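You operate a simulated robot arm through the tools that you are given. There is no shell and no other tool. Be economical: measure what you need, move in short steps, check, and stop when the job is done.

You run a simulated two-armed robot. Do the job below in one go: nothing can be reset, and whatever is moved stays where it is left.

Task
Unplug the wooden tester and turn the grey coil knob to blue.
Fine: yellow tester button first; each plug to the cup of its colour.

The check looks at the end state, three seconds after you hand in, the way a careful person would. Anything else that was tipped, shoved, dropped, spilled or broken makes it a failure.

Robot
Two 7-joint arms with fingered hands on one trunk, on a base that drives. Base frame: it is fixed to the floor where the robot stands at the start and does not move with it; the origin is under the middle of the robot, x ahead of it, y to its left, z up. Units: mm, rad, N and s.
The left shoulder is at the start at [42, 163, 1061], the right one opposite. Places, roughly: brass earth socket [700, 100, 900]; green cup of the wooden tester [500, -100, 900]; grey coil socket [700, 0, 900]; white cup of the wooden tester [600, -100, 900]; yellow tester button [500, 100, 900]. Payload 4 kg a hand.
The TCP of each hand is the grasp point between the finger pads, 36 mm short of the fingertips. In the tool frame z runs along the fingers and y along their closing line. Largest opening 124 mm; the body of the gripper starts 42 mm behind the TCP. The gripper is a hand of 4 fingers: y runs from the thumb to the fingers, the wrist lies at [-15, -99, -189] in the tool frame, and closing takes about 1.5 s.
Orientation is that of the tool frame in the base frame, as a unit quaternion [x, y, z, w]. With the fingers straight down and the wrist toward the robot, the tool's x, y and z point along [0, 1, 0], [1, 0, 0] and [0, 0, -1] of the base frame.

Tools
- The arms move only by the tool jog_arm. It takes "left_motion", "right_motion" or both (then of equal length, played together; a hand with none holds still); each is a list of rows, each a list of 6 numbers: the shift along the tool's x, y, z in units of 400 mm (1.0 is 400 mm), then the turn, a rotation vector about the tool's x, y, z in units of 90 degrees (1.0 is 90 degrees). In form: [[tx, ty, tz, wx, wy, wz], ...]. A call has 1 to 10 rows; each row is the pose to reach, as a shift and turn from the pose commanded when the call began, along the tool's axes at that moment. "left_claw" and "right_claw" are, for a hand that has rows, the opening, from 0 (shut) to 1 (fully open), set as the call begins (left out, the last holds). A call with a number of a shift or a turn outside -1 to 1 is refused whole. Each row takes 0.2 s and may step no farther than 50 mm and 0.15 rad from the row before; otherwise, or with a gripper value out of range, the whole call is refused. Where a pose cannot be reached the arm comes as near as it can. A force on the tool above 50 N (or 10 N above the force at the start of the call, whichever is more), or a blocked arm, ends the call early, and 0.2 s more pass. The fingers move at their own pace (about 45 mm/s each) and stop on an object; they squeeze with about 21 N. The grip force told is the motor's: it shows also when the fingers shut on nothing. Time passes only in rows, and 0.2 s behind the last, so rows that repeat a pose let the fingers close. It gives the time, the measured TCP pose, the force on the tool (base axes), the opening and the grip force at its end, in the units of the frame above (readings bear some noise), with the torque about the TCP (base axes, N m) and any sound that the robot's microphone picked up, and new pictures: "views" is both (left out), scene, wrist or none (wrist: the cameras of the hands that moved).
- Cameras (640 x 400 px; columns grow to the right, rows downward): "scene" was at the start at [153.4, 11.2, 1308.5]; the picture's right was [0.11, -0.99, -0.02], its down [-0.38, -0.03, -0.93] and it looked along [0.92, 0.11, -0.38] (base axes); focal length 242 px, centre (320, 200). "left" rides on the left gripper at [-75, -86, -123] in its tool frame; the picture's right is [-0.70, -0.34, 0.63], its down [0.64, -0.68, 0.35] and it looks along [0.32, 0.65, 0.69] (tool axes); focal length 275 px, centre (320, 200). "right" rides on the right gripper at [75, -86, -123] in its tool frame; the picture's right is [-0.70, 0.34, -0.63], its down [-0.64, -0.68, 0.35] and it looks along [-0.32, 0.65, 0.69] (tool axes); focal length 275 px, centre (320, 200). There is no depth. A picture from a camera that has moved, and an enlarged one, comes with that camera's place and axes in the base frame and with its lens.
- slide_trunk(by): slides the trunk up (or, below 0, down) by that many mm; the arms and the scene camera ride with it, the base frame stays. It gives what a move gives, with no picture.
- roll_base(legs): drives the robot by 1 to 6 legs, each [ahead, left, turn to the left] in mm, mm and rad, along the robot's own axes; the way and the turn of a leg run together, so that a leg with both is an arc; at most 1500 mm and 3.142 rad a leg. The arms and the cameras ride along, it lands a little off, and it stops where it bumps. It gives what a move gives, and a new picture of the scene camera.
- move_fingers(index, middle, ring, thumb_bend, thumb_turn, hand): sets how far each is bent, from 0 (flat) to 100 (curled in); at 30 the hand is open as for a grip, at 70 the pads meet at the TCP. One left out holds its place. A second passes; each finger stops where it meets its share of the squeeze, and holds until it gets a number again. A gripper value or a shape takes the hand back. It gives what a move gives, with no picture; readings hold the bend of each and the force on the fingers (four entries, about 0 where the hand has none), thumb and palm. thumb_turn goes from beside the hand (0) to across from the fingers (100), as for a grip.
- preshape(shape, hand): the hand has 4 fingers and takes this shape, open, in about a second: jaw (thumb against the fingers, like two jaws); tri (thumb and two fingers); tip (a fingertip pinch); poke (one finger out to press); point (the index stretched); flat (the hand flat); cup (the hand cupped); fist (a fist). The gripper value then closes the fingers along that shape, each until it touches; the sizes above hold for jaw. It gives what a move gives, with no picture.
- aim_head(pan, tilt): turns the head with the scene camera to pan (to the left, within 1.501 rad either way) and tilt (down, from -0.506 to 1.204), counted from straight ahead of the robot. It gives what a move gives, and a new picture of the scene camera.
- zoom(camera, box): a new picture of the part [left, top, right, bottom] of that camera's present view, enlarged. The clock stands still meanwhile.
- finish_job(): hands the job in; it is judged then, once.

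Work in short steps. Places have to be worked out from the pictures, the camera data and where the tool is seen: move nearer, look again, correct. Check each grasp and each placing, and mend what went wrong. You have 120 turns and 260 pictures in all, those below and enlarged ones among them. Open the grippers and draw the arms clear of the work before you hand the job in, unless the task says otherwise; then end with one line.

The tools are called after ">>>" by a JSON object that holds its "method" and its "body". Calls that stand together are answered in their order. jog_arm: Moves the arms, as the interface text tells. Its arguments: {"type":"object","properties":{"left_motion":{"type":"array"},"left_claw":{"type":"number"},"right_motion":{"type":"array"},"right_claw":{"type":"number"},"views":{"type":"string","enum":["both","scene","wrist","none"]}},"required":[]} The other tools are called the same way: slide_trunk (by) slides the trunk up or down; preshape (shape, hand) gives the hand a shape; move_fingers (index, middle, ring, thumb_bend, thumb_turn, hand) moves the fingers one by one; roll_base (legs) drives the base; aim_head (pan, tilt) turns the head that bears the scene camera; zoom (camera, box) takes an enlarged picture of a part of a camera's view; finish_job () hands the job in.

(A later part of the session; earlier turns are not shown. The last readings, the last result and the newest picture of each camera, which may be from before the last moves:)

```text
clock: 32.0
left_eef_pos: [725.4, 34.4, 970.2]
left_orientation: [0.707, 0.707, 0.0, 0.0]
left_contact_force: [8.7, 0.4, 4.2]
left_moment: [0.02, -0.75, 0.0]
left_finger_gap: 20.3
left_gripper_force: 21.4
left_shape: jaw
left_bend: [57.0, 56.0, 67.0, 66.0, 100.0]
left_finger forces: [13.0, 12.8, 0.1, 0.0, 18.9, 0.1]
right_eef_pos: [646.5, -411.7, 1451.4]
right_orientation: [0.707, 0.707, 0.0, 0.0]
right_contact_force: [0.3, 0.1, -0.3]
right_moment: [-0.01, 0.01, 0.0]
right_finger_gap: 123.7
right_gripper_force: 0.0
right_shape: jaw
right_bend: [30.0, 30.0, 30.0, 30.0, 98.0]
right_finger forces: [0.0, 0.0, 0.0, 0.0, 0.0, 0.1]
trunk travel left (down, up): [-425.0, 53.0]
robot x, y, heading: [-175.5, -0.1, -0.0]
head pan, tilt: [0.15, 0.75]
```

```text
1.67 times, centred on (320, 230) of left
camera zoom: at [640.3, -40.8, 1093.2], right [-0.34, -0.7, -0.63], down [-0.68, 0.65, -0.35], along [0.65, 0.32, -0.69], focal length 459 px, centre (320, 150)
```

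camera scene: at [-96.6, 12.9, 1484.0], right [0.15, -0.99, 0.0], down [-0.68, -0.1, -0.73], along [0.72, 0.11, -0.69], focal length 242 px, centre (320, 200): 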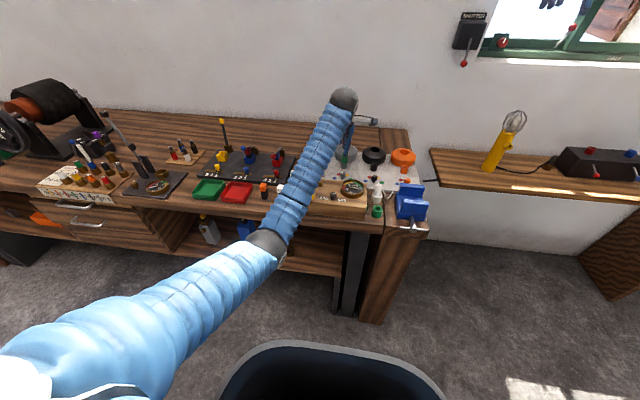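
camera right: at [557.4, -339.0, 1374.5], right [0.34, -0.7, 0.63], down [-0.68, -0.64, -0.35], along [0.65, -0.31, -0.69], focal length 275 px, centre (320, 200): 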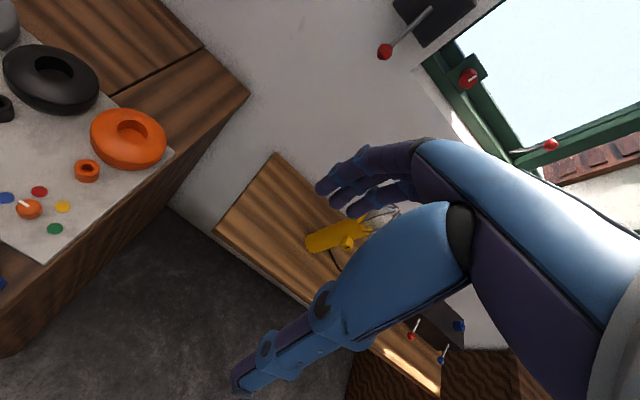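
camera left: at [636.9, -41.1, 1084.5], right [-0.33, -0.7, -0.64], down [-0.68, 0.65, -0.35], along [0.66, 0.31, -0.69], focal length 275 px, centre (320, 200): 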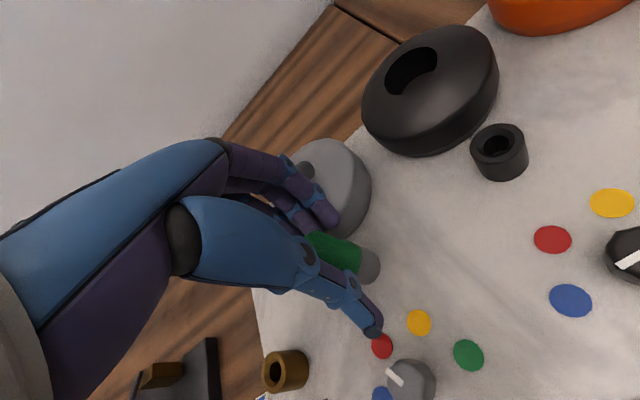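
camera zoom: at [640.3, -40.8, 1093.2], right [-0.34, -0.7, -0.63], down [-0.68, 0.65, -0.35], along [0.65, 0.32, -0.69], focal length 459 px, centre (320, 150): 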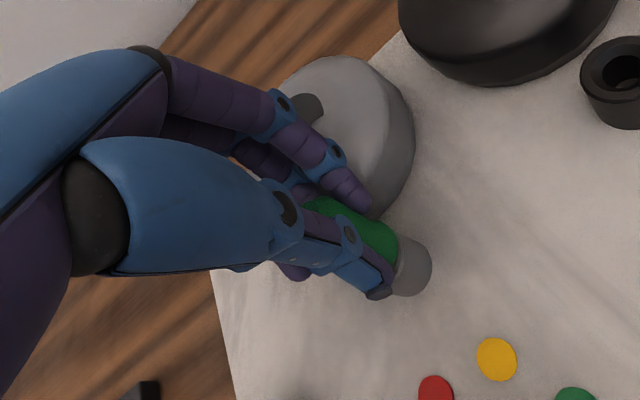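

It's gripped, with a small sideways load, so the plug is slightly farther ahead. I'll ease 3 mm ahead and pull up.

>>> {"method": "jog_arm", "body": {"left_motion": [[0, 0.0075, 0, 0, 0, 0], [0, 0.0075, -0.02, 0, 0, 0], [0, 0.0075, -0.05, 0, 0, 0], [0, 0.0075, -0.1, 0, 0, 0], [0, 0.0075, -0.18, 0, 0, 0]], "views": "wrist"}}

>>> {"method": "zoom", "body": {"camera": "scene", "box": [300, 80, 440, 220]}}

```text
clock: 33.2
left_eef_pos: [727.0, 33.5, 1043.7]
left_orientation: [0.707, 0.707, 0.0, 0.0]
left_contact_force: [0.3, -0.3, 0.1]
left_moment: [-0.01, 0.0, 0.0]
left_finger_gap: 18.2
left_gripper_force: 20.9
left_shape: jaw
left_bend: [59.0, 58.0, 67.0, 66.0, 100.0]
left_finger forces: [11.8, 10.8, 0.0, 0.0, 22.7, 0.1]
right_eef_pos: [644.4, -412.5, 1452.8]
right_orientation: [0.706, 0.708, -0.001, 0.0]
right_contact_force: [0.4, -0.4, 1.3]
right_moment: [0.0, -0.03, 0.0]
right_finger_gap: 123.6
right_gripper_force: 0.2
right_shape: jaw
right_bend: [30.0, 30.0, 30.0, 30.0, 98.0]
right_finger forces: [0.0, 0.1, 0.1, 0.0, 0.0, 0.0]
trunk travel left (down, up): [-425.0, 53.0]
robot x, y, heading: [-169.2, -0.8, -0.001]
head pan, tilt: [0.15, 0.75]
camera left: at [642.9, -41.4, 1166.2], right [-0.34, -0.7, -0.63], down [-0.68, 0.64, -0.35], along [0.65, 0.32, -0.69], focal length 275 px, centre (320, 200)
```

left: 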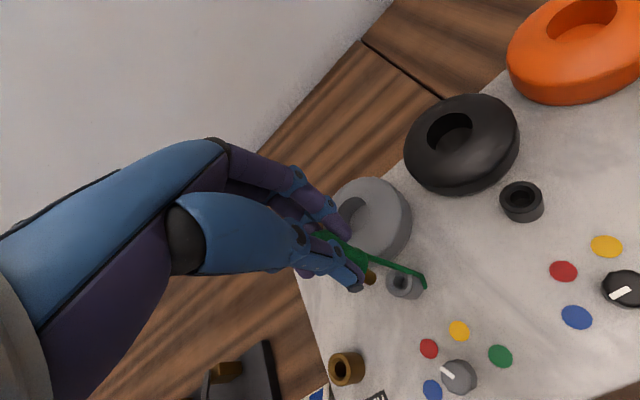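

```text
2.86 times, centred on (370, 150) of scene
camera zoom: at [-97.4, 12.7, 1484.2], right [0.15, -0.99, 0.0], down [-0.68, -0.1, -0.73], along [0.72, 0.11, -0.69], focal length 693 px, centre (177, 343)
```

zoom: 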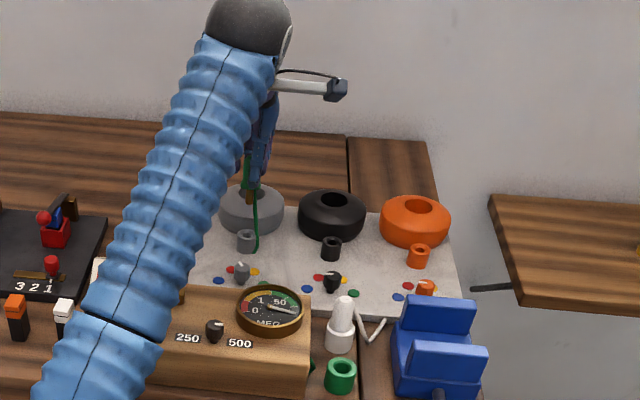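

The green plug is out with its lead. I'll carry it high over to the green cup at about (488,-96).

>>> {"method": "jog_arm", "body": {"left_motion": [[0, 0, -0.1, 0, 0, 0], [-0.04, -0.08, -0.165, 0, 0, 0], [-0.09, -0.17, -0.165, 0, 0, 0], [-0.14, -0.26, -0.165, 0, 0, 0], [-0.19, -0.35, -0.165, 0, 0, 0], [-0.24, -0.44, -0.165, 0, 0, 0], [-0.285, -0.52, -0.165, 0, 0, 0], [-0.326, -0.5975, -0.165, 0, 0, 0]]}}

>>> {"method": "zoom", "body": {"camera": "scene", "box": [260, 90, 440, 240]}}

```text
clock: 35.2
left_eef_pos: [513.0, -53.7, 1114.9]
left_orientation: [0.688, 0.725, 0.031, -0.007]
left_contact_force: [1.0, 0.1, -0.5]
left_moment: [-0.04, 0.01, 0.01]
left_finger_gap: 18.0
left_gripper_force: 21.2
left_shape: jaw
left_bend: [59.0, 58.0, 67.0, 66.0, 100.0]
left_finger forces: [11.9, 10.9, 0.0, 0.0, 22.3, 0.1]
right_eef_pos: [646.2, -411.8, 1451.5]
right_orientation: [0.707, 0.708, 0.0, 0.0]
right_contact_force: [-0.2, 0.0, -0.2]
right_moment: [-0.02, 0.0, -0.01]
right_finger_gap: 123.9
right_gripper_force: 0.1
right_shape: jaw
right_bend: [30.0, 30.0, 30.0, 30.0, 98.0]
right_finger forces: [0.1, 0.0, 0.0, 0.0, 0.1, 0.0]
trunk travel left (down, up): [-425.0, 53.0]
robot x, y, heading: [-173.0, 0.7, 0.001]
head pan, tilt: [0.15, 0.75]
stopped in row 8 (left hand): the arm was blocked; the commanded pose is now the measured one
camera scene: at [-96.3, 13.3, 1484.0], right [0.15, -0.99, 0.0], down [-0.68, -0.1, -0.73], along [0.72, 0.11, -0.69], focal length 242 px, centre (320, 200)
camera left: at [427.9, -139.3, 1231.2], right [-0.28, -0.68, -0.68], down [-0.7, 0.63, -0.34], along [0.65, 0.39, -0.65], focal length 275 px, centre (320, 200)
```

scene: 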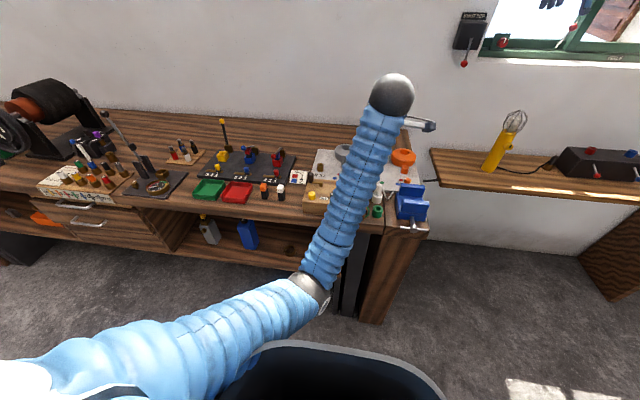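
left: 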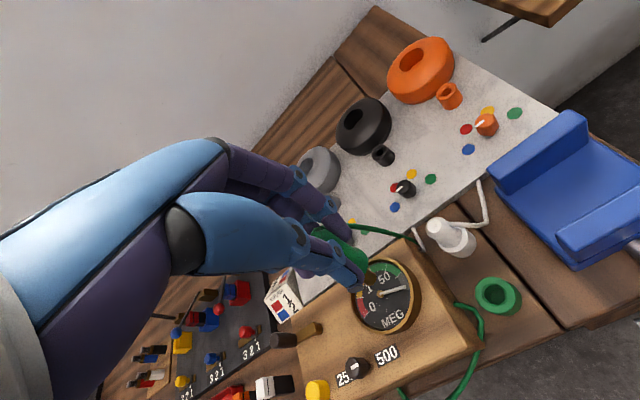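

```text
2.67 times, centred on (350, 165) of scene
camera zoom: at [-96.3, 13.3, 1484.0], right [0.15, -0.99, 0.0], down [-0.68, -0.1, -0.73], along [0.72, 0.11, -0.69], focal length 646 px, centre (240, 293)
```

zoom: 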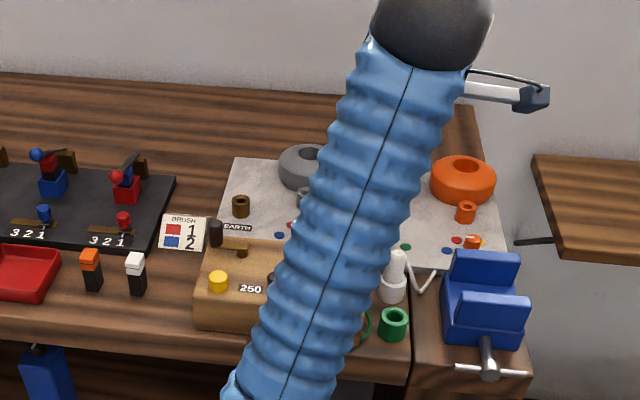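

The arm is near its inner limit and the tool has twisted a little. I'll drive the base back and right so the cup lies within comfortable reach.

>>> {"method": "roll_base", "body": {"legs": [[-110, -80, 0]]}}

```text
clock: 36.6
left_eef_pos: [401.1, -133.8, 1114.7]
left_orientation: [0.688, 0.725, 0.032, -0.006]
left_contact_force: [-0.4, -0.5, -0.5]
left_moment: [0.01, 0.01, -0.03]
left_finger_gap: 18.4
left_gripper_force: 21.0
left_shape: jaw
left_bend: [59.0, 58.0, 67.0, 66.0, 100.0]
left_finger forces: [11.9, 10.9, 0.0, 0.1, 22.4, 0.1]
right_eef_pos: [535.1, -490.9, 1451.4]
right_orientation: [0.707, 0.707, 0.0, 0.0]
right_contact_force: [-0.3, 0.1, 0.8]
right_moment: [-0.03, -0.01, 0.03]
right_finger_gap: 123.8
right_gripper_force: 0.1
right_shape: jaw
right_bend: [30.0, 30.0, 30.0, 30.0, 98.0]
right_finger forces: [0.0, 0.1, 0.1, 0.0, 0.1, 0.1]
trunk travel left (down, up): [-425.0, 53.0]
robot x, y, heading: [-282.3, -74.9, 0.002]
head pan, tilt: [0.15, 0.75]
camera scene: at [-207.6, -67.2, 1484.1], right [0.15, -0.99, 0.0], down [-0.68, -0.1, -0.73], along [0.72, 0.11, -0.69], focal length 242 px, centre (320, 200)
```

scene: 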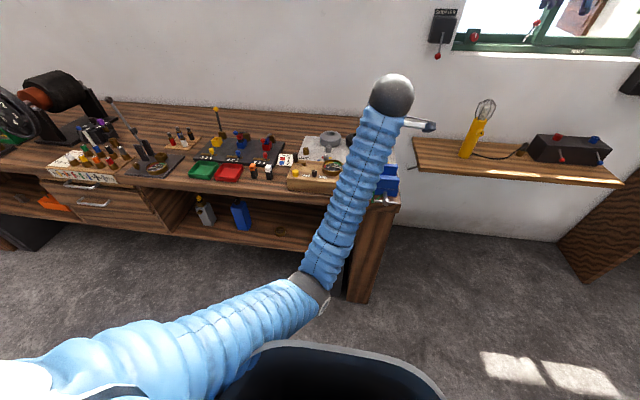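

The roll went fine. Now I'll restore the vertical orientation and extend to above the green cup.

>>> {"method": "jog_arm", "body": {"left_motion": [[0.027, 0.074, 0.008, 0.008, -0.011, 0.011], [0.053, 0.147, 0.017, 0.016, -0.022, 0.022], [0.08, 0.221, 0.025, 0.0234, -0.0341, 0.0333]], "views": "wrist"}}

>>> {"method": "zoom", "body": {"camera": "scene", "box": [270, 100, 430, 220]}}

```text
clock: 37.4
left_eef_pos: [489.4, -96.1, 1109.2]
left_orientation: [0.707, 0.707, -0.002, -0.001]
left_contact_force: [0.1, 0.4, 0.2]
left_moment: [-0.04, 0.0, -0.02]
left_finger_gap: 18.1
left_gripper_force: 21.2
left_shape: jaw
left_bend: [59.0, 58.0, 67.0, 66.0, 100.0]
left_finger forces: [12.1, 10.9, 0.1, 0.1, 22.2, 0.1]
right_eef_pos: [536.1, -491.0, 1451.1]
right_orientation: [0.707, 0.707, 0.0, -0.001]
right_contact_force: [0.9, 0.0, 0.1]
right_moment: [0.0, 0.0, 0.02]
right_finger_gap: 123.8
right_gripper_force: 0.1
right_shape: jaw
right_bend: [30.0, 30.0, 30.0, 30.0, 98.0]
right_finger forces: [0.0, 0.1, 0.0, 0.0, 0.0, 0.0]
trunk travel left (down, up): [-425.0, 53.0]
robot x, y, heading: [-277.6, -82.2, -0.004]
head pan, tilt: [0.15, 0.75]
camera left: at [405.9, -171.6, 1233.0], right [-0.34, -0.7, -0.63], down [-0.68, 0.64, -0.35], along [0.65, 0.31, -0.69], focal length 275 px, centre (320, 200)
```

left: 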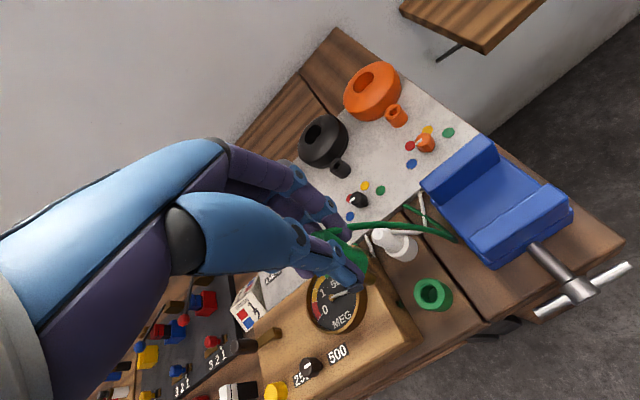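

```text
3.33 times, centred on (350, 160) of scene
camera zoom: at [-205.9, -66.0, 1484.0], right [0.15, -0.99, 0.0], down [-0.68, -0.1, -0.73], along [0.72, 0.11, -0.69], focal length 808 px, centre (220, 333)
```

zoom: 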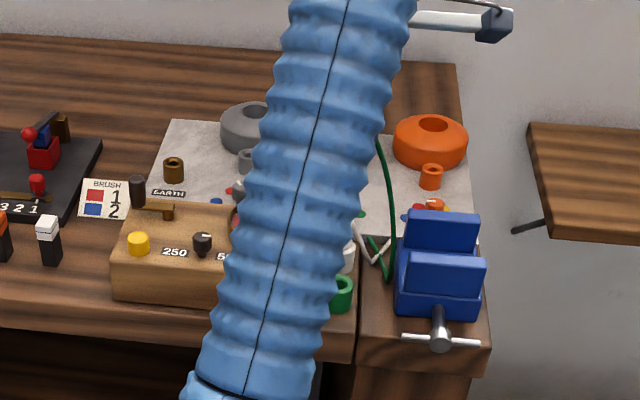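

The wrist view puts the green cup mouth at about (491,-97). I'll zoom on the plug to check its pin and tilt.

>>> {"method": "zoom", "body": {"camera": "left", "box": [270, 190, 470, 340]}}

>>> {"method": "aim_head", "body": {"pan": 0.0, "tilt": 0.75}}

```text
2.67 times, centred on (370, 265) of left
camera zoom: at [405.9, -171.6, 1233.0], right [-0.34, -0.7, -0.63], down [-0.68, 0.64, -0.35], along [0.65, 0.31, -0.69], focal length 734 px, centre (187, 27)
```

zoom: 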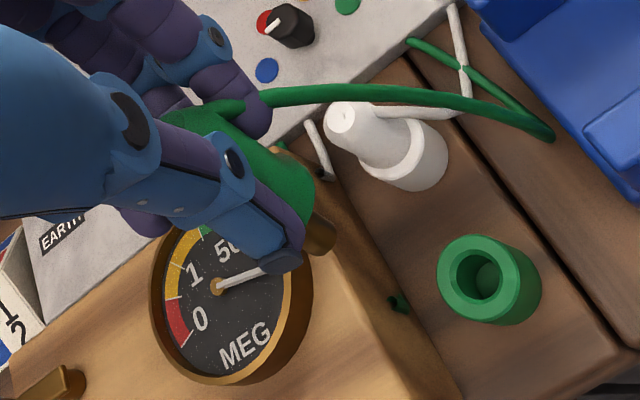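

```text
clock: 38.1
left_eef_pos: [489.1, -96.0, 1109.9]
left_orientation: [0.706, 0.708, -0.002, -0.001]
left_contact_force: [-0.9, 0.2, -0.4]
left_moment: [0.01, 0.03, -0.01]
left_finger_gap: 18.2
left_gripper_force: 21.0
left_shape: jaw
left_bend: [59.0, 58.0, 67.0, 66.0, 100.0]
left_finger forces: [12.0, 10.9, 0.0, 0.0, 22.0, 0.0]
right_eef_pos: [534.5, -490.4, 1452.5]
right_orientation: [0.707, 0.707, 0.0, 0.0]
right_contact_force: [0.2, 0.2, -0.2]
right_moment: [0.0, 0.04, -0.04]
right_finger_gap: 123.8
right_gripper_force: 0.1
right_shape: jaw
right_bend: [30.0, 30.0, 30.0, 30.0, 98.0]
right_finger forces: [0.1, 0.0, 0.0, 0.0, 0.0, 0.0]
trunk travel left (down, up): [-425.0, 53.0]
robot x, y, heading: [-284.0, -79.2, -0.004]
head pan, tilt: [0.0, 0.75]
camera scene: at [-206.2, -79.1, 1484.1], right [0.0, -1.0, 0.0], down [-0.69, 0.0, -0.73], along [0.73, 0.0, -0.69], focal length 242 px, centre (320, 200)
```

scene: 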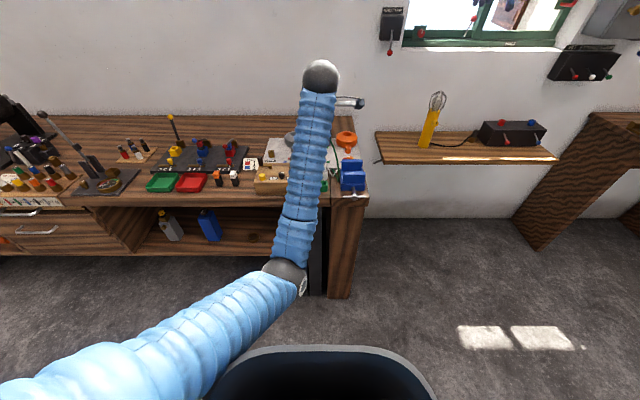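

The pin looks vertical and about 3 mm to +y of the TCP. I'll lower to about 12 mm over the green cup.

>>> {"method": "jog_arm", "body": {"left_motion": [[-0.006, 0.0035, 0.1, 0, 0, 0], [-0.006, 0.0035, 0.2, 0, 0, 0], [-0.006, 0.0035, 0.297, 0, 0, 0]], "views": "wrist"}}

>>> {"method": "zoom", "body": {"camera": "left", "box": [260, 170, 460, 310]}}

```text
clock: 38.9
left_eef_pos: [497.2, -89.5, 1000.7]
left_orientation: [0.704, 0.71, 0.008, 0.001]
left_contact_force: [0.0, 0.1, 0.3]
left_moment: [0.01, 0.04, -0.02]
left_finger_gap: 17.7
left_gripper_force: 21.2
left_shape: jaw
left_bend: [59.0, 58.0, 67.0, 66.0, 100.0]
left_finger forces: [12.1, 10.8, 0.0, 0.0, 22.0, 0.1]
right_eef_pos: [536.4, -491.3, 1451.1]
right_orientation: [0.707, 0.707, 0.0, 0.0]
right_contact_force: [0.0, 0.6, 0.7]
right_moment: [0.0, 0.02, 0.02]
right_finger_gap: 123.6
right_gripper_force: 0.0
right_shape: jaw
right_bend: [30.0, 30.0, 30.0, 30.0, 98.0]
right_finger forces: [0.0, 0.0, 0.0, 0.0, 0.0, 0.1]
trunk travel left (down, up): [-425.0, 53.0]
robot x, y, heading: [-283.5, -79.4, 0.004]
head pan, tilt: [0.0, 0.75]
camera left: at [411.8, -166.3, 1121.4], right [-0.32, -0.69, -0.64], down [-0.68, 0.64, -0.35], along [0.66, 0.33, -0.68], focal length 275 px, centre (320, 200)
```

left: 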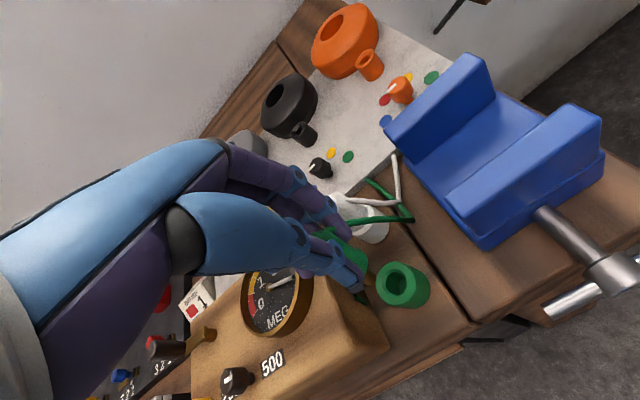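

```text
2.86 times, centred on (360, 240) of left
camera zoom: at [411.8, -166.3, 1121.4], right [-0.32, -0.69, -0.64], down [-0.68, 0.64, -0.35], along [0.66, 0.33, -0.68], focal length 786 px, centre (206, 86)
```

zoom: 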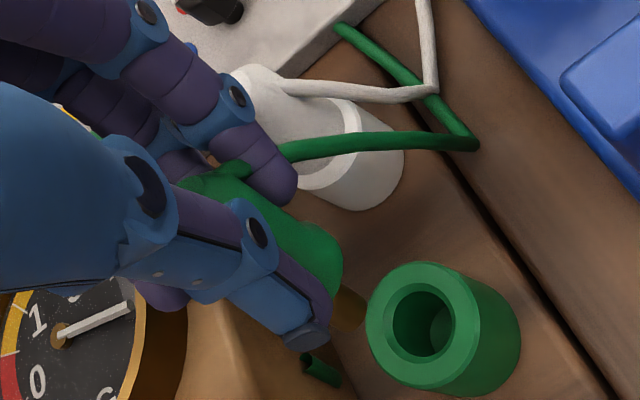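

The arm fell short at this height (posture limit with the trunk raised). I'll raise the hand, then lower the trunk back 200 mm; the base is now far enough back for the elbow to clear the bench.

>>> {"method": "jog_arm", "body": {"left_motion": [[0, 0, -0.1, 0, 0, 0], [0, 0, -0.2, 0, 0, 0], [0, 0, -0.3, 0, 0, 0], [0, 0, -0.4, 0, 0, 0], [0, 0, -0.51, 0, 0, 0]], "views": "none"}}

>>> {"method": "slide_trunk", "body": {"by": -180}}

>>> {"method": "zoom", "body": {"camera": "left", "box": [0, 0, 640, 400]}}

>>> {"method": "zoom", "body": {"camera": "scene", "box": [0, 0, 640, 400]}}

```text
clock: 40.1
left_eef_pos: [488.9, -100.2, 1197.6]
left_orientation: [0.707, 0.707, -0.003, 0.002]
left_contact_force: [0.3, 0.4, -0.4]
left_moment: [0.04, -0.02, 0.04]
left_finger_gap: 17.8
left_gripper_force: 21.0
left_shape: jaw
left_bend: [59.0, 58.0, 67.0, 66.0, 100.0]
left_finger forces: [12.0, 10.8, 0.1, 0.0, 21.6, 0.1]
right_eef_pos: [535.4, -491.7, 1453.1]
right_orientation: [0.707, 0.707, 0.0, 0.0]
right_contact_force: [0.6, 0.0, 0.0]
right_moment: [0.0, -0.03, 0.0]
right_finger_gap: 124.0
right_gripper_force: 0.1
right_shape: jaw
right_bend: [30.0, 30.0, 30.0, 30.0, 98.0]
right_finger forces: [0.0, 0.1, 0.0, 0.0, 0.0, 0.0]
trunk travel left (down, up): [-425.0, 53.0]
robot x, y, heading: [-280.8, -80.6, -0.002]
head pan, tilt: [0.0, 0.75]
```

```text
clock: 42.1
left_eef_pos: [490.2, -97.3, 1015.7]
left_orientation: [0.707, 0.708, 0.0, 0.0]
left_contact_force: [0.2, -0.2, -0.6]
left_moment: [-0.02, 0.0, -0.01]
left_finger_gap: 17.8
left_gripper_force: 20.9
left_shape: jaw
left_bend: [59.0, 58.0, 67.0, 66.0, 100.0]
left_finger forces: [12.1, 10.7, 0.0, 0.0, 21.6, 0.0]
right_eef_pos: [534.8, -491.2, 1273.1]
right_orientation: [0.707, 0.707, 0.001, 0.001]
right_contact_force: [0.6, 0.1, -0.1]
right_moment: [-0.03, 0.0, 0.01]
right_finger_gap: 123.8
right_gripper_force: 0.3
right_shape: jaw
right_bend: [30.0, 30.0, 30.0, 30.0, 98.0]
right_finger forces: [0.0, 0.0, 0.1, 0.0, 0.0, 0.0]
trunk travel left (down, up): [-245.0, 233.0]
robot x, y, heading: [-283.3, -78.1, -0.0]
head pan, tilt: [0.0, 0.75]
```

```text
1.00 times, centred on (320, 200) of left (not enlarged: the box is as wide or as high as the picture)
camera zoom: at [405.3, -173.2, 1139.0], right [-0.34, -0.7, -0.63], down [-0.68, 0.64, -0.35], along [0.65, 0.32, -0.69], focal length 275 px, centre (320, 200)
```

zoom: 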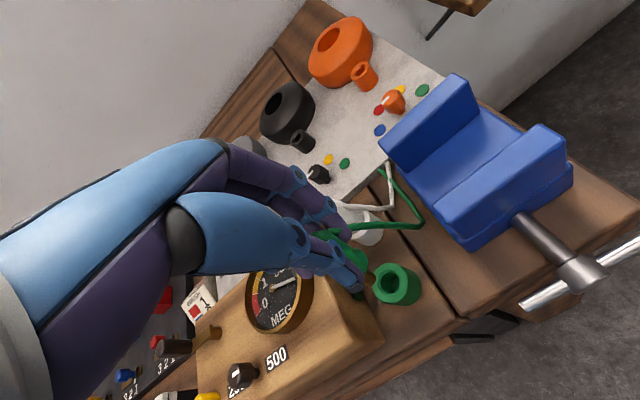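

```text
1.00 times, centred on (320, 200) of scene (not enlarged: the box is as wide or as high as the picture)
camera zoom: at [-155.3, -78.8, 1287.8], right [0.0, -1.0, 0.0], down [-0.77, 0.0, -0.64], along [0.64, 0.0, -0.77], focal length 242 px, centre (320, 200)
```

zoom: 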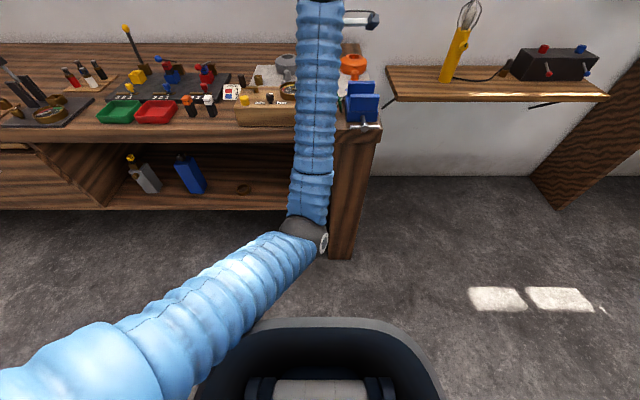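

The pose is accurate now. I'll lower 22 mm and zoom in on pin and cup.

>>> {"method": "jog_arm", "body": {"left_motion": [[0, 0, 0.03, 0, 0, 0], [0, 0, 0.055, 0, 0, 0]], "views": "none"}}

>>> {"method": "zoom", "body": {"camera": "left", "box": [300, 210, 440, 320]}}

```text
clock: 42.7
left_eef_pos: [492.2, -93.7, 998.1]
left_orientation: [0.704, 0.71, 0.002, 0.001]
left_contact_force: [1.1, -0.2, 0.0]
left_moment: [0.01, 0.01, 0.0]
left_finger_gap: 17.8
left_gripper_force: 20.8
left_shape: jaw
left_bend: [59.0, 58.0, 67.0, 66.0, 100.0]
left_finger forces: [12.1, 10.9, 0.0, 0.1, 21.6, 0.0]
right_eef_pos: [536.1, -491.9, 1271.8]
right_orientation: [0.707, 0.707, 0.001, 0.0]
right_contact_force: [0.2, 0.2, -0.3]
right_moment: [0.0, -0.01, 0.0]
right_finger_gap: 123.6
right_gripper_force: 0.1
right_shape: jaw
right_bend: [30.0, 30.0, 30.0, 30.0, 98.0]
right_finger forces: [0.1, 0.1, 0.0, 0.0, 0.0, 0.0]
trunk travel left (down, up): [-245.0, 233.0]
robot x, y, heading: [-282.7, -80.2, 0.0]
head pan, tilt: [0.0, 0.75]
```

```text
3.64 times, centred on (370, 265) of left
camera zoom: at [407.3, -169.9, 1121.8], right [-0.33, -0.7, -0.64], down [-0.68, 0.64, -0.35], along [0.65, 0.32, -0.69], focal length 1001 px, centre (138, -36)
```

zoom: 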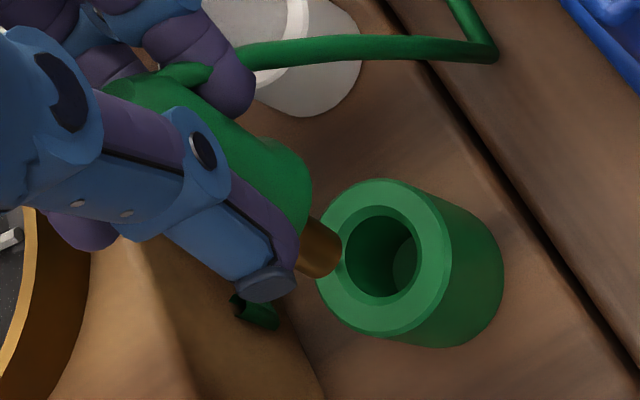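

There's a small unexpected lag or deviation (+2,+4 mm, slight yaw). I'll hold a moment to see whether it settles.

>>> {"method": "jog_arm", "body": {"left_motion": [[0, 0, 0, 0, 0, 0], [0, 0, 0, 0, 0, 0], [0, 0, 0, 0, 0, 0]], "views": "scene"}}

```text
clock: 43.5
left_eef_pos: [491.3, -93.9, 996.9]
left_orientation: [0.704, 0.71, 0.004, 0.0]
left_contact_force: [0.2, 0.8, -1.4]
left_moment: [0.02, 0.01, -0.05]
left_finger_gap: 17.6
left_gripper_force: 20.8
left_shape: jaw
left_bend: [59.0, 58.0, 67.0, 66.0, 100.0]
left_finger forces: [12.1, 10.8, 0.0, 0.1, 21.6, 0.0]
right_eef_pos: [534.7, -491.4, 1271.2]
right_orientation: [0.707, 0.707, 0.0, 0.0]
right_contact_force: [-0.2, -0.1, 0.2]
right_moment: [0.01, 0.02, 0.0]
right_finger_gap: 123.6
right_gripper_force: 0.0
right_shape: jaw
right_bend: [30.0, 30.0, 30.0, 30.0, 98.0]
right_finger forces: [0.0, 0.1, 0.1, 0.0, 0.0, 0.0]
trunk travel left (down, up): [-245.0, 233.0]
robot x, y, heading: [-281.1, -83.0, 0.001]
head pan, tilt: [0.0, 0.75]
camera scene: at [-154.8, -79.1, 1287.6], right [0.0, -1.0, 0.0], down [-0.77, 0.0, -0.64], along [0.64, 0.0, -0.77], focal length 242 px, centre (320, 200)
```

scene: 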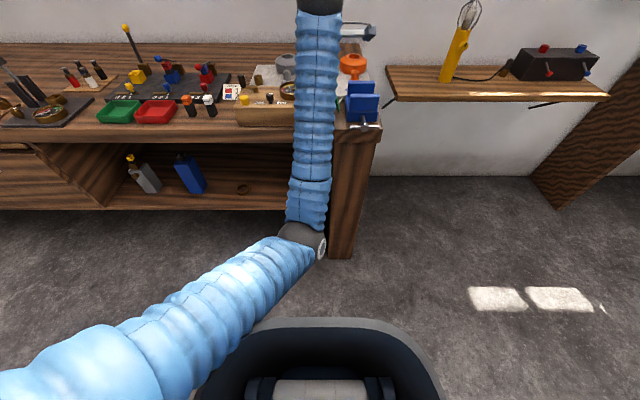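

The elbow is folded across in front of the chest; that is what limits it. I'll lift, drive the base 180 mm to the right, and re-extend so the arm works on its own side.

>>> {"method": "jog_arm", "body": {"left_motion": [[0, 0, -0.1, 0, 0, 0], [0, 0, -0.2, 0, 0, 0], [0, 0, -0.28, 0, 0, 0]], "views": "none"}}

>>> {"method": "roll_base", "body": {"legs": [[0, -180, 0]]}}

```text
clock: 44.3
left_eef_pos: [527.8, -102.3, 1085.5]
left_orientation: [0.707, 0.707, 0.003, 0.004]
left_contact_force: [-0.5, 0.6, -0.7]
left_moment: [0.03, 0.0, 0.02]
left_finger_gap: 17.6
left_gripper_force: 20.9
left_shape: jaw
left_bend: [59.0, 58.0, 67.0, 66.0, 100.0]
left_finger forces: [12.1, 10.8, 0.1, 0.1, 21.6, 0.0]
left hand out of reach, approached as far as the arm can: row 1, 2, 3
right_eef_pos: [533.7, -491.9, 1272.1]
right_orientation: [0.707, 0.708, -0.001, 0.0]
right_contact_force: [0.2, -0.4, -0.3]
right_moment: [0.02, -0.03, 0.02]
right_finger_gap: 123.4
right_gripper_force: 0.0
right_shape: jaw
right_bend: [30.0, 30.0, 30.0, 30.0, 98.0]
right_finger forces: [0.1, 0.1, 0.0, 0.0, 0.0, 0.1]
trunk travel left (down, up): [-245.0, 233.0]
robot x, y, heading: [-283.3, -81.5, 0.002]
head pan, tilt: [0.0, 0.75]
```

```text
clock: 45.8
left_eef_pos: [528.2, -283.5, 1084.3]
left_orientation: [0.707, 0.708, 0.003, 0.004]
left_contact_force: [0.0, 0.0, -0.6]
left_moment: [0.02, 0.03, 0.0]
left_finger_gap: 17.7
left_gripper_force: 20.8
left_shape: jaw
left_bend: [59.0, 58.0, 67.0, 66.0, 100.0]
left_finger forces: [12.2, 10.8, 0.1, 0.1, 21.6, 0.0]
right_eef_pos: [534.6, -674.5, 1271.5]
right_orientation: [0.708, 0.706, 0.0, 0.0]
right_contact_force: [-0.6, -0.8, -0.5]
right_moment: [0.05, -0.01, -0.01]
right_finger_gap: 123.8
right_gripper_force: 0.0
right_shape: jaw
right_bend: [30.0, 30.0, 30.0, 30.0, 98.0]
right_finger forces: [0.0, 0.0, 0.0, 0.0, 0.1, 0.0]
trunk travel left (down, up): [-245.0, 233.0]
robot x, y, heading: [-281.9, -260.5, -0.0]
head pan, tilt: [0.0, 0.75]
camera scene: at [-154.8, -262.1, 1287.5], right [0.0, -1.0, 0.0], down [-0.77, 0.0, -0.64], along [0.64, 0.0, -0.77], focal length 242 px, centre (320, 200)
```

scene: 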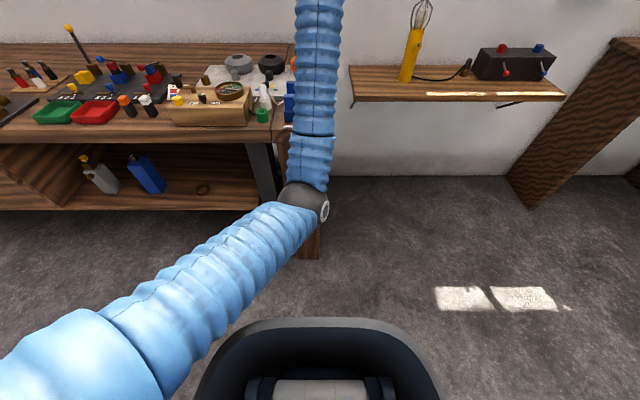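

Now I'll bring the hand back over the green cup.

>>> {"method": "jog_arm", "body": {"left_motion": [[0.1, -0.02, 0, 0, 0, 0], [0.2, -0.04, 0, 0, 0, 0], [0.3, -0.06, 0, 0, 0, 0], [0.4, -0.08, 0, 0, 0, 0], [0.4625, -0.095, 0, 0, 0, 0], [0.4625, -0.095, 0, 0, 0, 0]], "views": "wrist"}}

>>> {"method": "zoom", "body": {"camera": "scene", "box": [150, 0, 350, 150]}}

```text
clock: 47.2
left_eef_pos: [513.8, -94.2, 1071.8]
left_orientation: [0.707, 0.707, 0.004, 0.005]
left_contact_force: [0.4, 0.7, -0.6]
left_moment: [-0.02, -0.02, -0.01]
left_finger_gap: 17.7
left_gripper_force: 20.9
left_shape: jaw
left_bend: [59.0, 58.0, 67.0, 66.0, 100.0]
left_finger forces: [12.1, 10.9, 0.0, 0.0, 21.5, 0.1]
left hand out of reach, approached as far as the arm can: row 1, 2, 3, 4, 5, 6
right_eef_pos: [534.4, -673.9, 1271.6]
right_orientation: [0.708, 0.707, 0.001, 0.0]
right_contact_force: [-0.4, -0.4, 0.0]
right_moment: [0.01, 0.02, 0.02]
right_finger_gap: 123.8
right_gripper_force: 0.1
right_shape: jaw
right_bend: [30.0, 30.0, 30.0, 30.0, 98.0]
right_finger forces: [0.1, 0.0, 0.0, 0.0, 0.0, 0.0]
trunk travel left (down, up): [-245.0, 233.0]
robot x, y, heading: [-283.2, -259.7, 0.003]
head pan, tilt: [0.0, 0.75]
camera left: at [428.4, -169.8, 1192.9], right [-0.33, -0.7, -0.64], down [-0.68, 0.64, -0.35], along [0.66, 0.32, -0.68], focal length 275 px, centre (320, 200)
```

left: 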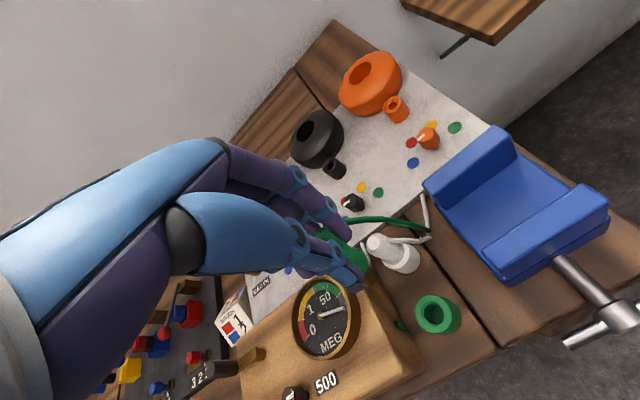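

```text
2.67 times, centred on (250, 75) of scene
camera zoom: at [-154.7, -260.6, 1287.5], right [0.0, -1.0, 0.0], down [-0.77, 0.0, -0.64], along [0.64, 0.0, -0.77], focal length 646 px, centre (507, 533)
```

zoom: 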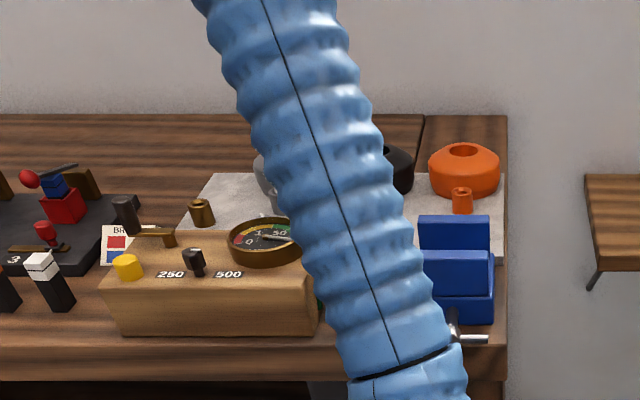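

The arm posture has wound into a poor elbow configuration. I'll take the hand high and to its own side (like the start pose) to unwind it.

>>> {"method": "jog_arm", "body": {"left_motion": [[0.06, 0.02, -0.07, 0, 0, 0], [0.13, 0.04, -0.15, 0, 0, 0], [0.2, 0.06, -0.22, 0, 0, 0], [0.27, 0.08, -0.29, 0, 0, 0], [0.33, 0.11, -0.36, 0, 0, 0], [0.39, 0.14, -0.43, 0, 0, 0], [0.39, 0.14, -0.43, 0, 0, 0]]}}

```text
clock: 48.8
left_eef_pos: [569.0, 60.8, 1243.7]
left_orientation: [0.708, 0.706, 0.003, 0.003]
left_contact_force: [-0.1, -0.8, -0.6]
left_moment: [0.03, 0.02, 0.0]
left_finger_gap: 17.7
left_gripper_force: 20.9
left_shape: jaw
left_bend: [59.0, 58.0, 67.0, 66.0, 100.0]
left_finger forces: [12.1, 10.8, 0.1, 0.1, 21.3, 0.0]
right_eef_pos: [535.6, -674.7, 1271.1]
right_orientation: [0.708, 0.707, 0.001, -0.001]
right_contact_force: [0.7, -0.4, -0.5]
right_moment: [-0.04, 0.04, -0.01]
right_finger_gap: 123.7
right_gripper_force: 0.1
right_shape: jaw
right_bend: [30.0, 30.0, 30.0, 30.0, 98.0]
right_finger forces: [0.1, 0.0, 0.1, 0.0, 0.0, 0.0]
trunk travel left (down, up): [-245.0, 233.0]
robot x, y, heading: [-282.8, -262.6, 0.001]
head pan, tilt: [0.0, 0.75]
camera scene: at [-154.5, -261.0, 1287.4], right [0.0, -1.0, 0.0], down [-0.77, 0.0, -0.64], along [0.64, 0.0, -0.77], focal length 242 px, centre (320, 200)
camera left: at [483.0, -14.1, 1365.8], right [-0.33, -0.7, -0.64], down [-0.68, 0.64, -0.35], along [0.66, 0.31, -0.69], focal length 275 px, centre (320, 200)
```

scene: 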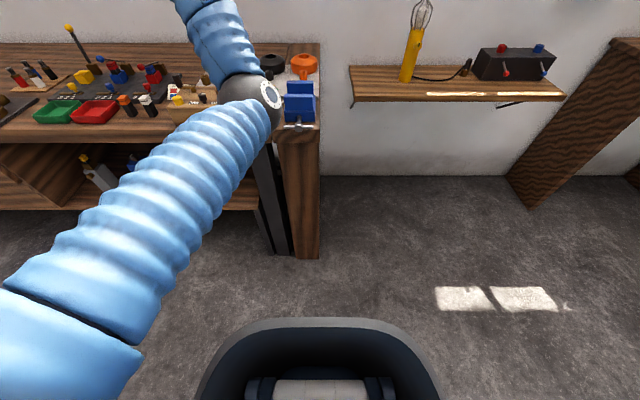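
left: 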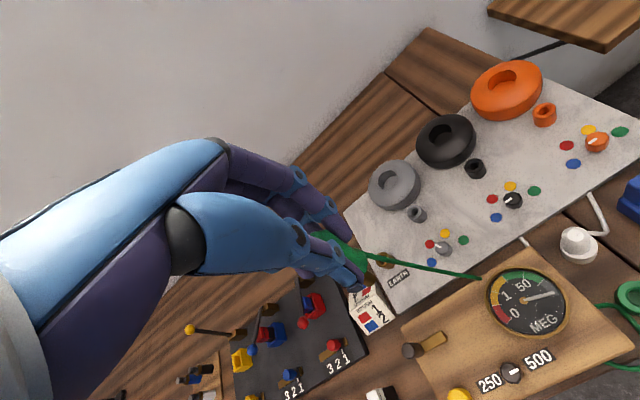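

The elbow stays on the inside, so I'll suit the hand to it: yaw the tool about 36° counter-clockwise (the plug is round, so yaw doesn't matter), while coming back toward the cup.

>>> {"method": "jog_arm", "body": {"left_motion": [[-0.05, -0.02, 0.03, 0, 0, -0.08], [-0.12, -0.05, 0.07, 0, 0, -0.16], [-0.19, -0.08, 0.12, 0, 0, -0.24], [-0.26, -0.11, 0.17, 0, 0, -0.32], [-0.33, -0.14, 0.22, 0, 0, -0.4], [-0.39, -0.17, 0.27, 0, 0, -0.4], [-0.39, -0.17, 0.27, 0, 0, -0.4]]}}

```text
clock: 50.4
left_eef_pos: [521.3, -83.7, 1127.1]
left_orientation: [0.454, 0.891, 0.004, 0.006]
left_contact_force: [-0.2, 0.8, -0.9]
left_moment: [-0.01, 0.01, 0.0]
left_finger_gap: 17.8
left_gripper_force: 20.6
left_shape: jaw
left_bend: [59.0, 58.0, 67.0, 66.0, 100.0]
left_finger forces: [12.3, 10.8, 0.0, 0.1, 21.1, 0.0]
left hand out of reach, approached as far as the arm can: row 5, 6, 7
right_eef_pos: [534.6, -674.8, 1273.5]
right_orientation: [0.707, 0.707, 0.001, -0.001]
right_contact_force: [-0.3, 0.0, -0.6]
right_moment: [0.0, 0.0, -0.01]
right_finger_gap: 123.5
right_gripper_force: 0.0
right_shape: jaw
right_bend: [30.0, 30.0, 30.0, 30.0, 98.0]
right_finger forces: [0.1, 0.0, 0.0, 0.0, 0.0, 0.0]
trunk travel left (down, up): [-245.0, 233.0]
robot x, y, heading: [-281.2, -259.3, 0.0]
head pan, tilt: [0.0, 0.75]
camera scene: at [-155.1, -260.2, 1287.7], right [0.0, -1.0, 0.0], down [-0.77, 0.0, -0.64], along [0.64, 0.0, -0.77], focal length 242 px, centre (320, 200)
camera left: at [494.7, -195.1, 1249.3], right [0.14, -0.76, -0.63], down [-0.93, 0.12, -0.36], along [0.35, 0.64, -0.69], focal length 275 px, centre (320, 200)
```

scene: 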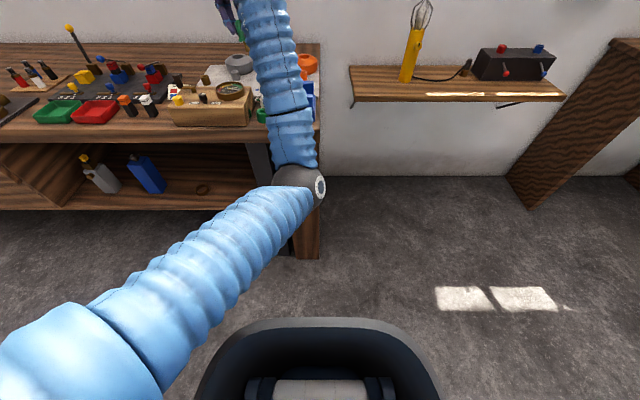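
left: 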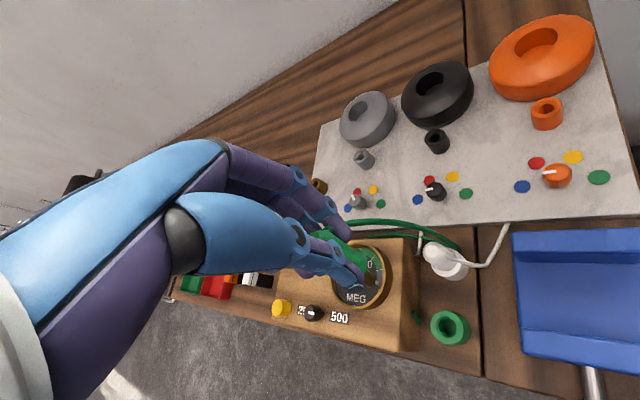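

The limit is now the wrist, because the forearm rises steeply. I'll drive back and right so that the cup lies ~20° to the left at good radius.

>>> {"method": "roll_base", "body": {"legs": [[-90, -137, 0]]}}

>>> {"method": "jog_arm", "body": {"left_motion": [[0.07, 0.05, -0.02, 0, 0, 0.05], [0.14, 0.1, -0.02, 0, 0, 0.1], [0.21, 0.15, -0.02, 0, 0, 0.15], [0.21, 0.15, -0.02, 0, 0, 0.2]]}}

```text
clock: 51.7
left_eef_pos: [486.8, -191.7, 1124.2]
left_orientation: [0.463, 0.886, 0.002, 0.004]
left_contact_force: [0.5, 0.1, -0.5]
left_moment: [-0.02, 0.05, -0.01]
left_finger_gap: 17.7
left_gripper_force: 20.7
left_shape: jaw
left_bend: [59.0, 58.0, 67.0, 66.0, 100.0]
left_finger forces: [12.3, 10.8, 0.0, 0.0, 21.1, 0.0]
right_eef_pos: [489.4, -780.4, 1269.2]
right_orientation: [0.714, 0.7, -0.001, -0.001]
right_contact_force: [0.3, 0.9, -1.1]
right_moment: [0.03, 0.02, -0.01]
right_finger_gap: 124.0
right_gripper_force: 0.1
right_shape: jaw
right_bend: [30.0, 30.0, 30.0, 30.0, 98.0]
right_finger forces: [0.0, 0.0, 0.0, 0.1, 0.1, 0.0]
trunk travel left (down, up): [-245.0, 233.0]
robot x, y, heading: [-323.2, -349.6, -0.021]
head pan, tilt: [0.0, 0.75]
stopped in leg 1: the robot was blocked; the commanded pose is now the measured one
camera scene: at [-192.9, -355.4, 1287.1], right [-0.02, -1.0, 0.0], down [-0.77, 0.02, -0.64], along [0.63, -0.01, -0.77], focal length 242 px, centre (320, 200)
```

scene: 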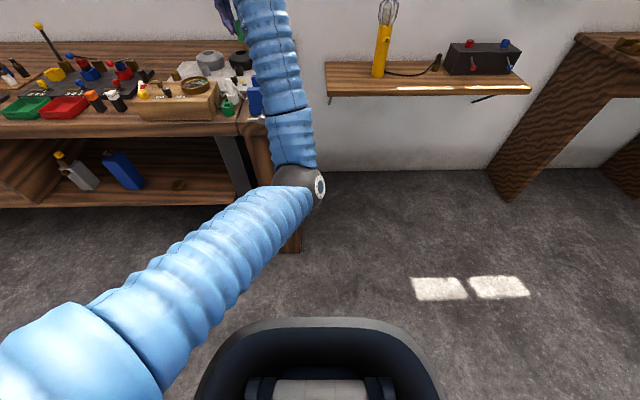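

```text
clock: 52.7
left_eef_pos: [486.0, -86.5, 1134.6]
left_orientation: [0.597, 0.802, 0.004, 0.005]
left_contact_force: [-0.8, -1.2, -0.3]
left_moment: [0.01, 0.02, -0.03]
left_finger_gap: 17.9
left_gripper_force: 21.2
left_shape: jaw
left_bend: [59.0, 58.0, 67.0, 66.0, 100.0]
left_finger forces: [12.2, 10.8, 0.0, 0.1, 21.0, 0.0]
right_eef_pos: [486.8, -780.7, 1269.4]
right_orientation: [0.714, 0.7, -0.001, 0.0]
right_contact_force: [-0.5, 0.4, -0.6]
right_moment: [0.03, -0.01, 0.0]
right_finger_gap: 123.5
right_gripper_force: 0.1
right_shape: jaw
right_bend: [30.0, 30.0, 30.0, 30.0, 98.0]
right_finger forces: [0.1, 0.0, 0.0, 0.0, 0.1, 0.0]
trunk travel left (down, up): [-245.0, 233.0]
robot x, y, heading: [-323.8, -353.9, -0.021]
head pan, tilt: [0.0, 0.75]
camera scene: at [-195.0, -354.9, 1287.6], right [-0.02, -1.0, 0.0], down [-0.77, 0.02, -0.64], along [0.64, -0.01, -0.77], focal length 242 px, centre (320, 200)
camera left: at [425.2, -184.0, 1256.8], right [-0.11, -0.76, -0.64], down [-0.83, 0.42, -0.36], along [0.54, 0.49, -0.68], focal length 275 px, centre (320, 200)
```

scene: 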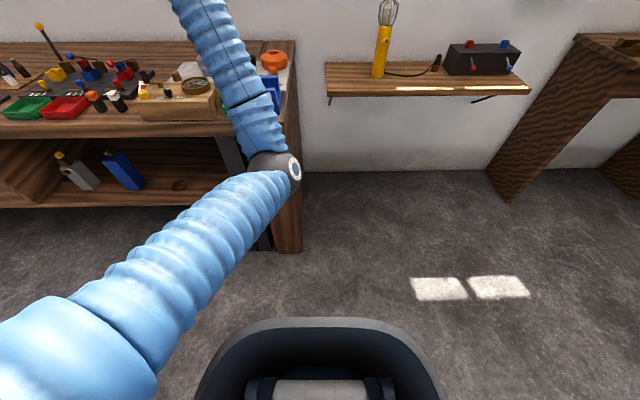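
left: 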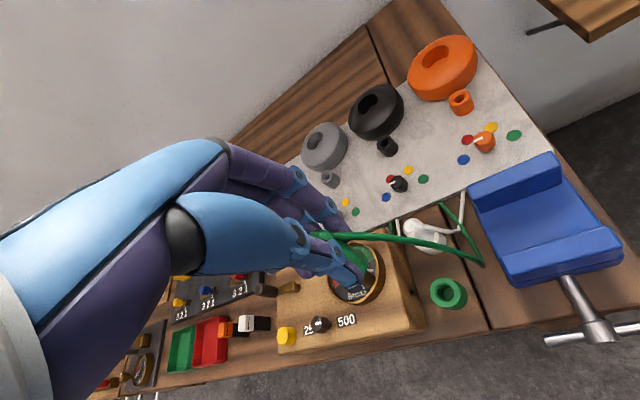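

No out-of-reach now. I'll align over the cup and descend to about z=1010.

>>> {"method": "jog_arm", "body": {"left_motion": [[-0.034, 0, 0.08, 0, 0, 0], [-0.034, 0, 0.17, 0, 0, 0], [-0.034, 0, 0.26, 0, 0, 0], [-0.034, 0, 0.31, 0, 0, 0], [-0.034, 0, 0.31, 0, 0, 0]], "views": "wrist"}}

>>> {"method": "zoom", "body": {"camera": "scene", "box": [130, 20, 290, 140]}}

```text
clock: 53.9
left_eef_pos: [492.4, -98.7, 1010.1]
left_orientation: [0.596, 0.803, 0.004, 0.004]
left_contact_force: [-0.1, -0.5, -0.6]
left_moment: [-0.01, -0.01, 0.02]
left_finger_gap: 17.6
left_gripper_force: 21.2
left_shape: jaw
left_bend: [59.0, 58.0, 67.0, 66.0, 100.0]
left_finger forces: [12.2, 10.8, 0.0, 0.1, 20.8, 0.0]
right_eef_pos: [487.4, -779.0, 1270.3]
right_orientation: [0.714, 0.7, 0.0, 0.0]
right_contact_force: [0.7, 1.1, 0.9]
right_moment: [-0.03, -0.02, 0.02]
right_finger_gap: 123.9
right_gripper_force: 0.1
right_shape: jaw
right_bend: [30.0, 30.0, 30.0, 30.0, 98.0]
right_finger forces: [0.0, 0.1, 0.1, 0.0, 0.1, 0.0]
trunk travel left (down, up): [-245.0, 233.0]
robot x, y, heading: [-322.4, -349.5, -0.023]
head pan, tilt: [0.0, 0.75]
camera left: at [431.1, -195.8, 1132.7], right [-0.11, -0.76, -0.64], down [-0.83, 0.42, -0.36], along [0.54, 0.49, -0.68], focal length 275 px, centre (320, 200)
```

left: 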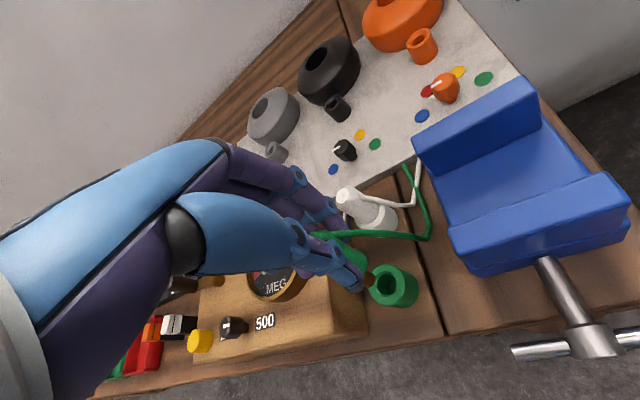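

```text
3.33 times, centred on (210, 80) of scene
camera zoom: at [-194.6, -354.2, 1287.6], right [-0.02, -1.0, 0.0], down [-0.77, 0.02, -0.64], along [0.64, -0.01, -0.77], focal length 808 px, centre (687, 600)
```

zoom: 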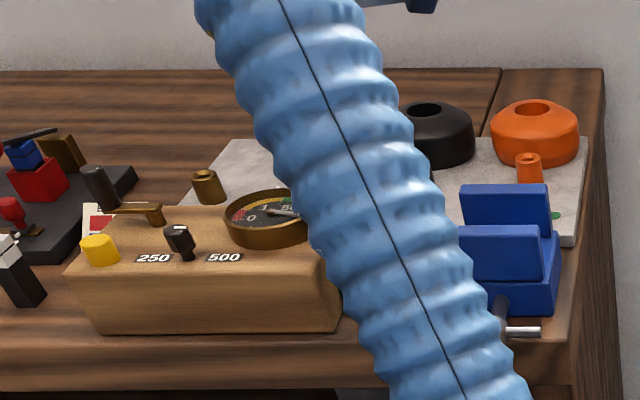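

Wrist estimate of the cup mouth: (493,-96), and the pin is at about (492,-96). I'll lower 14 mm and zoom.

>>> {"method": "jog_arm", "body": {"left_motion": [[0, 0, 0.02, 0, 0, 0], [0, 0, 0.035, 0, 0, 0]], "views": "none"}}

>>> {"method": "zoom", "body": {"camera": "left", "box": [300, 210, 440, 320]}}

```text
clock: 54.5
left_eef_pos: [491.0, -99.3, 996.5]
left_orientation: [0.595, 0.803, 0.004, 0.005]
left_contact_force: [-0.6, -0.2, -0.3]
left_moment: [0.0, 0.01, -0.02]
left_finger_gap: 17.6
left_gripper_force: 21.0
left_shape: jaw
left_bend: [59.0, 58.0, 67.0, 66.0, 100.0]
left_finger forces: [12.2, 10.6, 0.1, 0.0, 20.8, 0.0]
right_eef_pos: [487.8, -778.8, 1270.0]
right_orientation: [0.713, 0.701, -0.001, 0.0]
right_contact_force: [0.2, -0.4, 0.7]
right_moment: [-0.01, -0.01, 0.01]
right_finger_gap: 123.5
right_gripper_force: 0.0
right_shape: jaw
right_bend: [30.0, 30.0, 30.0, 30.0, 98.0]
right_finger forces: [0.0, 0.1, 0.0, 0.0, 0.0, 0.1]
trunk travel left (down, up): [-245.0, 233.0]
robot x, y, heading: [-320.5, -353.7, -0.017]
head pan, tilt: [0.0, 0.75]
```

```text
3.64 times, centred on (370, 265) of left
camera zoom: at [430.6, -196.0, 1118.6], right [-0.11, -0.76, -0.64], down [-0.84, 0.42, -0.36], along [0.54, 0.49, -0.69], focal length 1001 px, centre (138, -36)
```

zoom: 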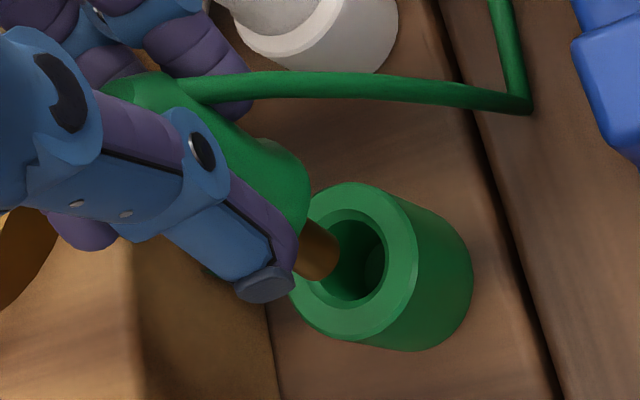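

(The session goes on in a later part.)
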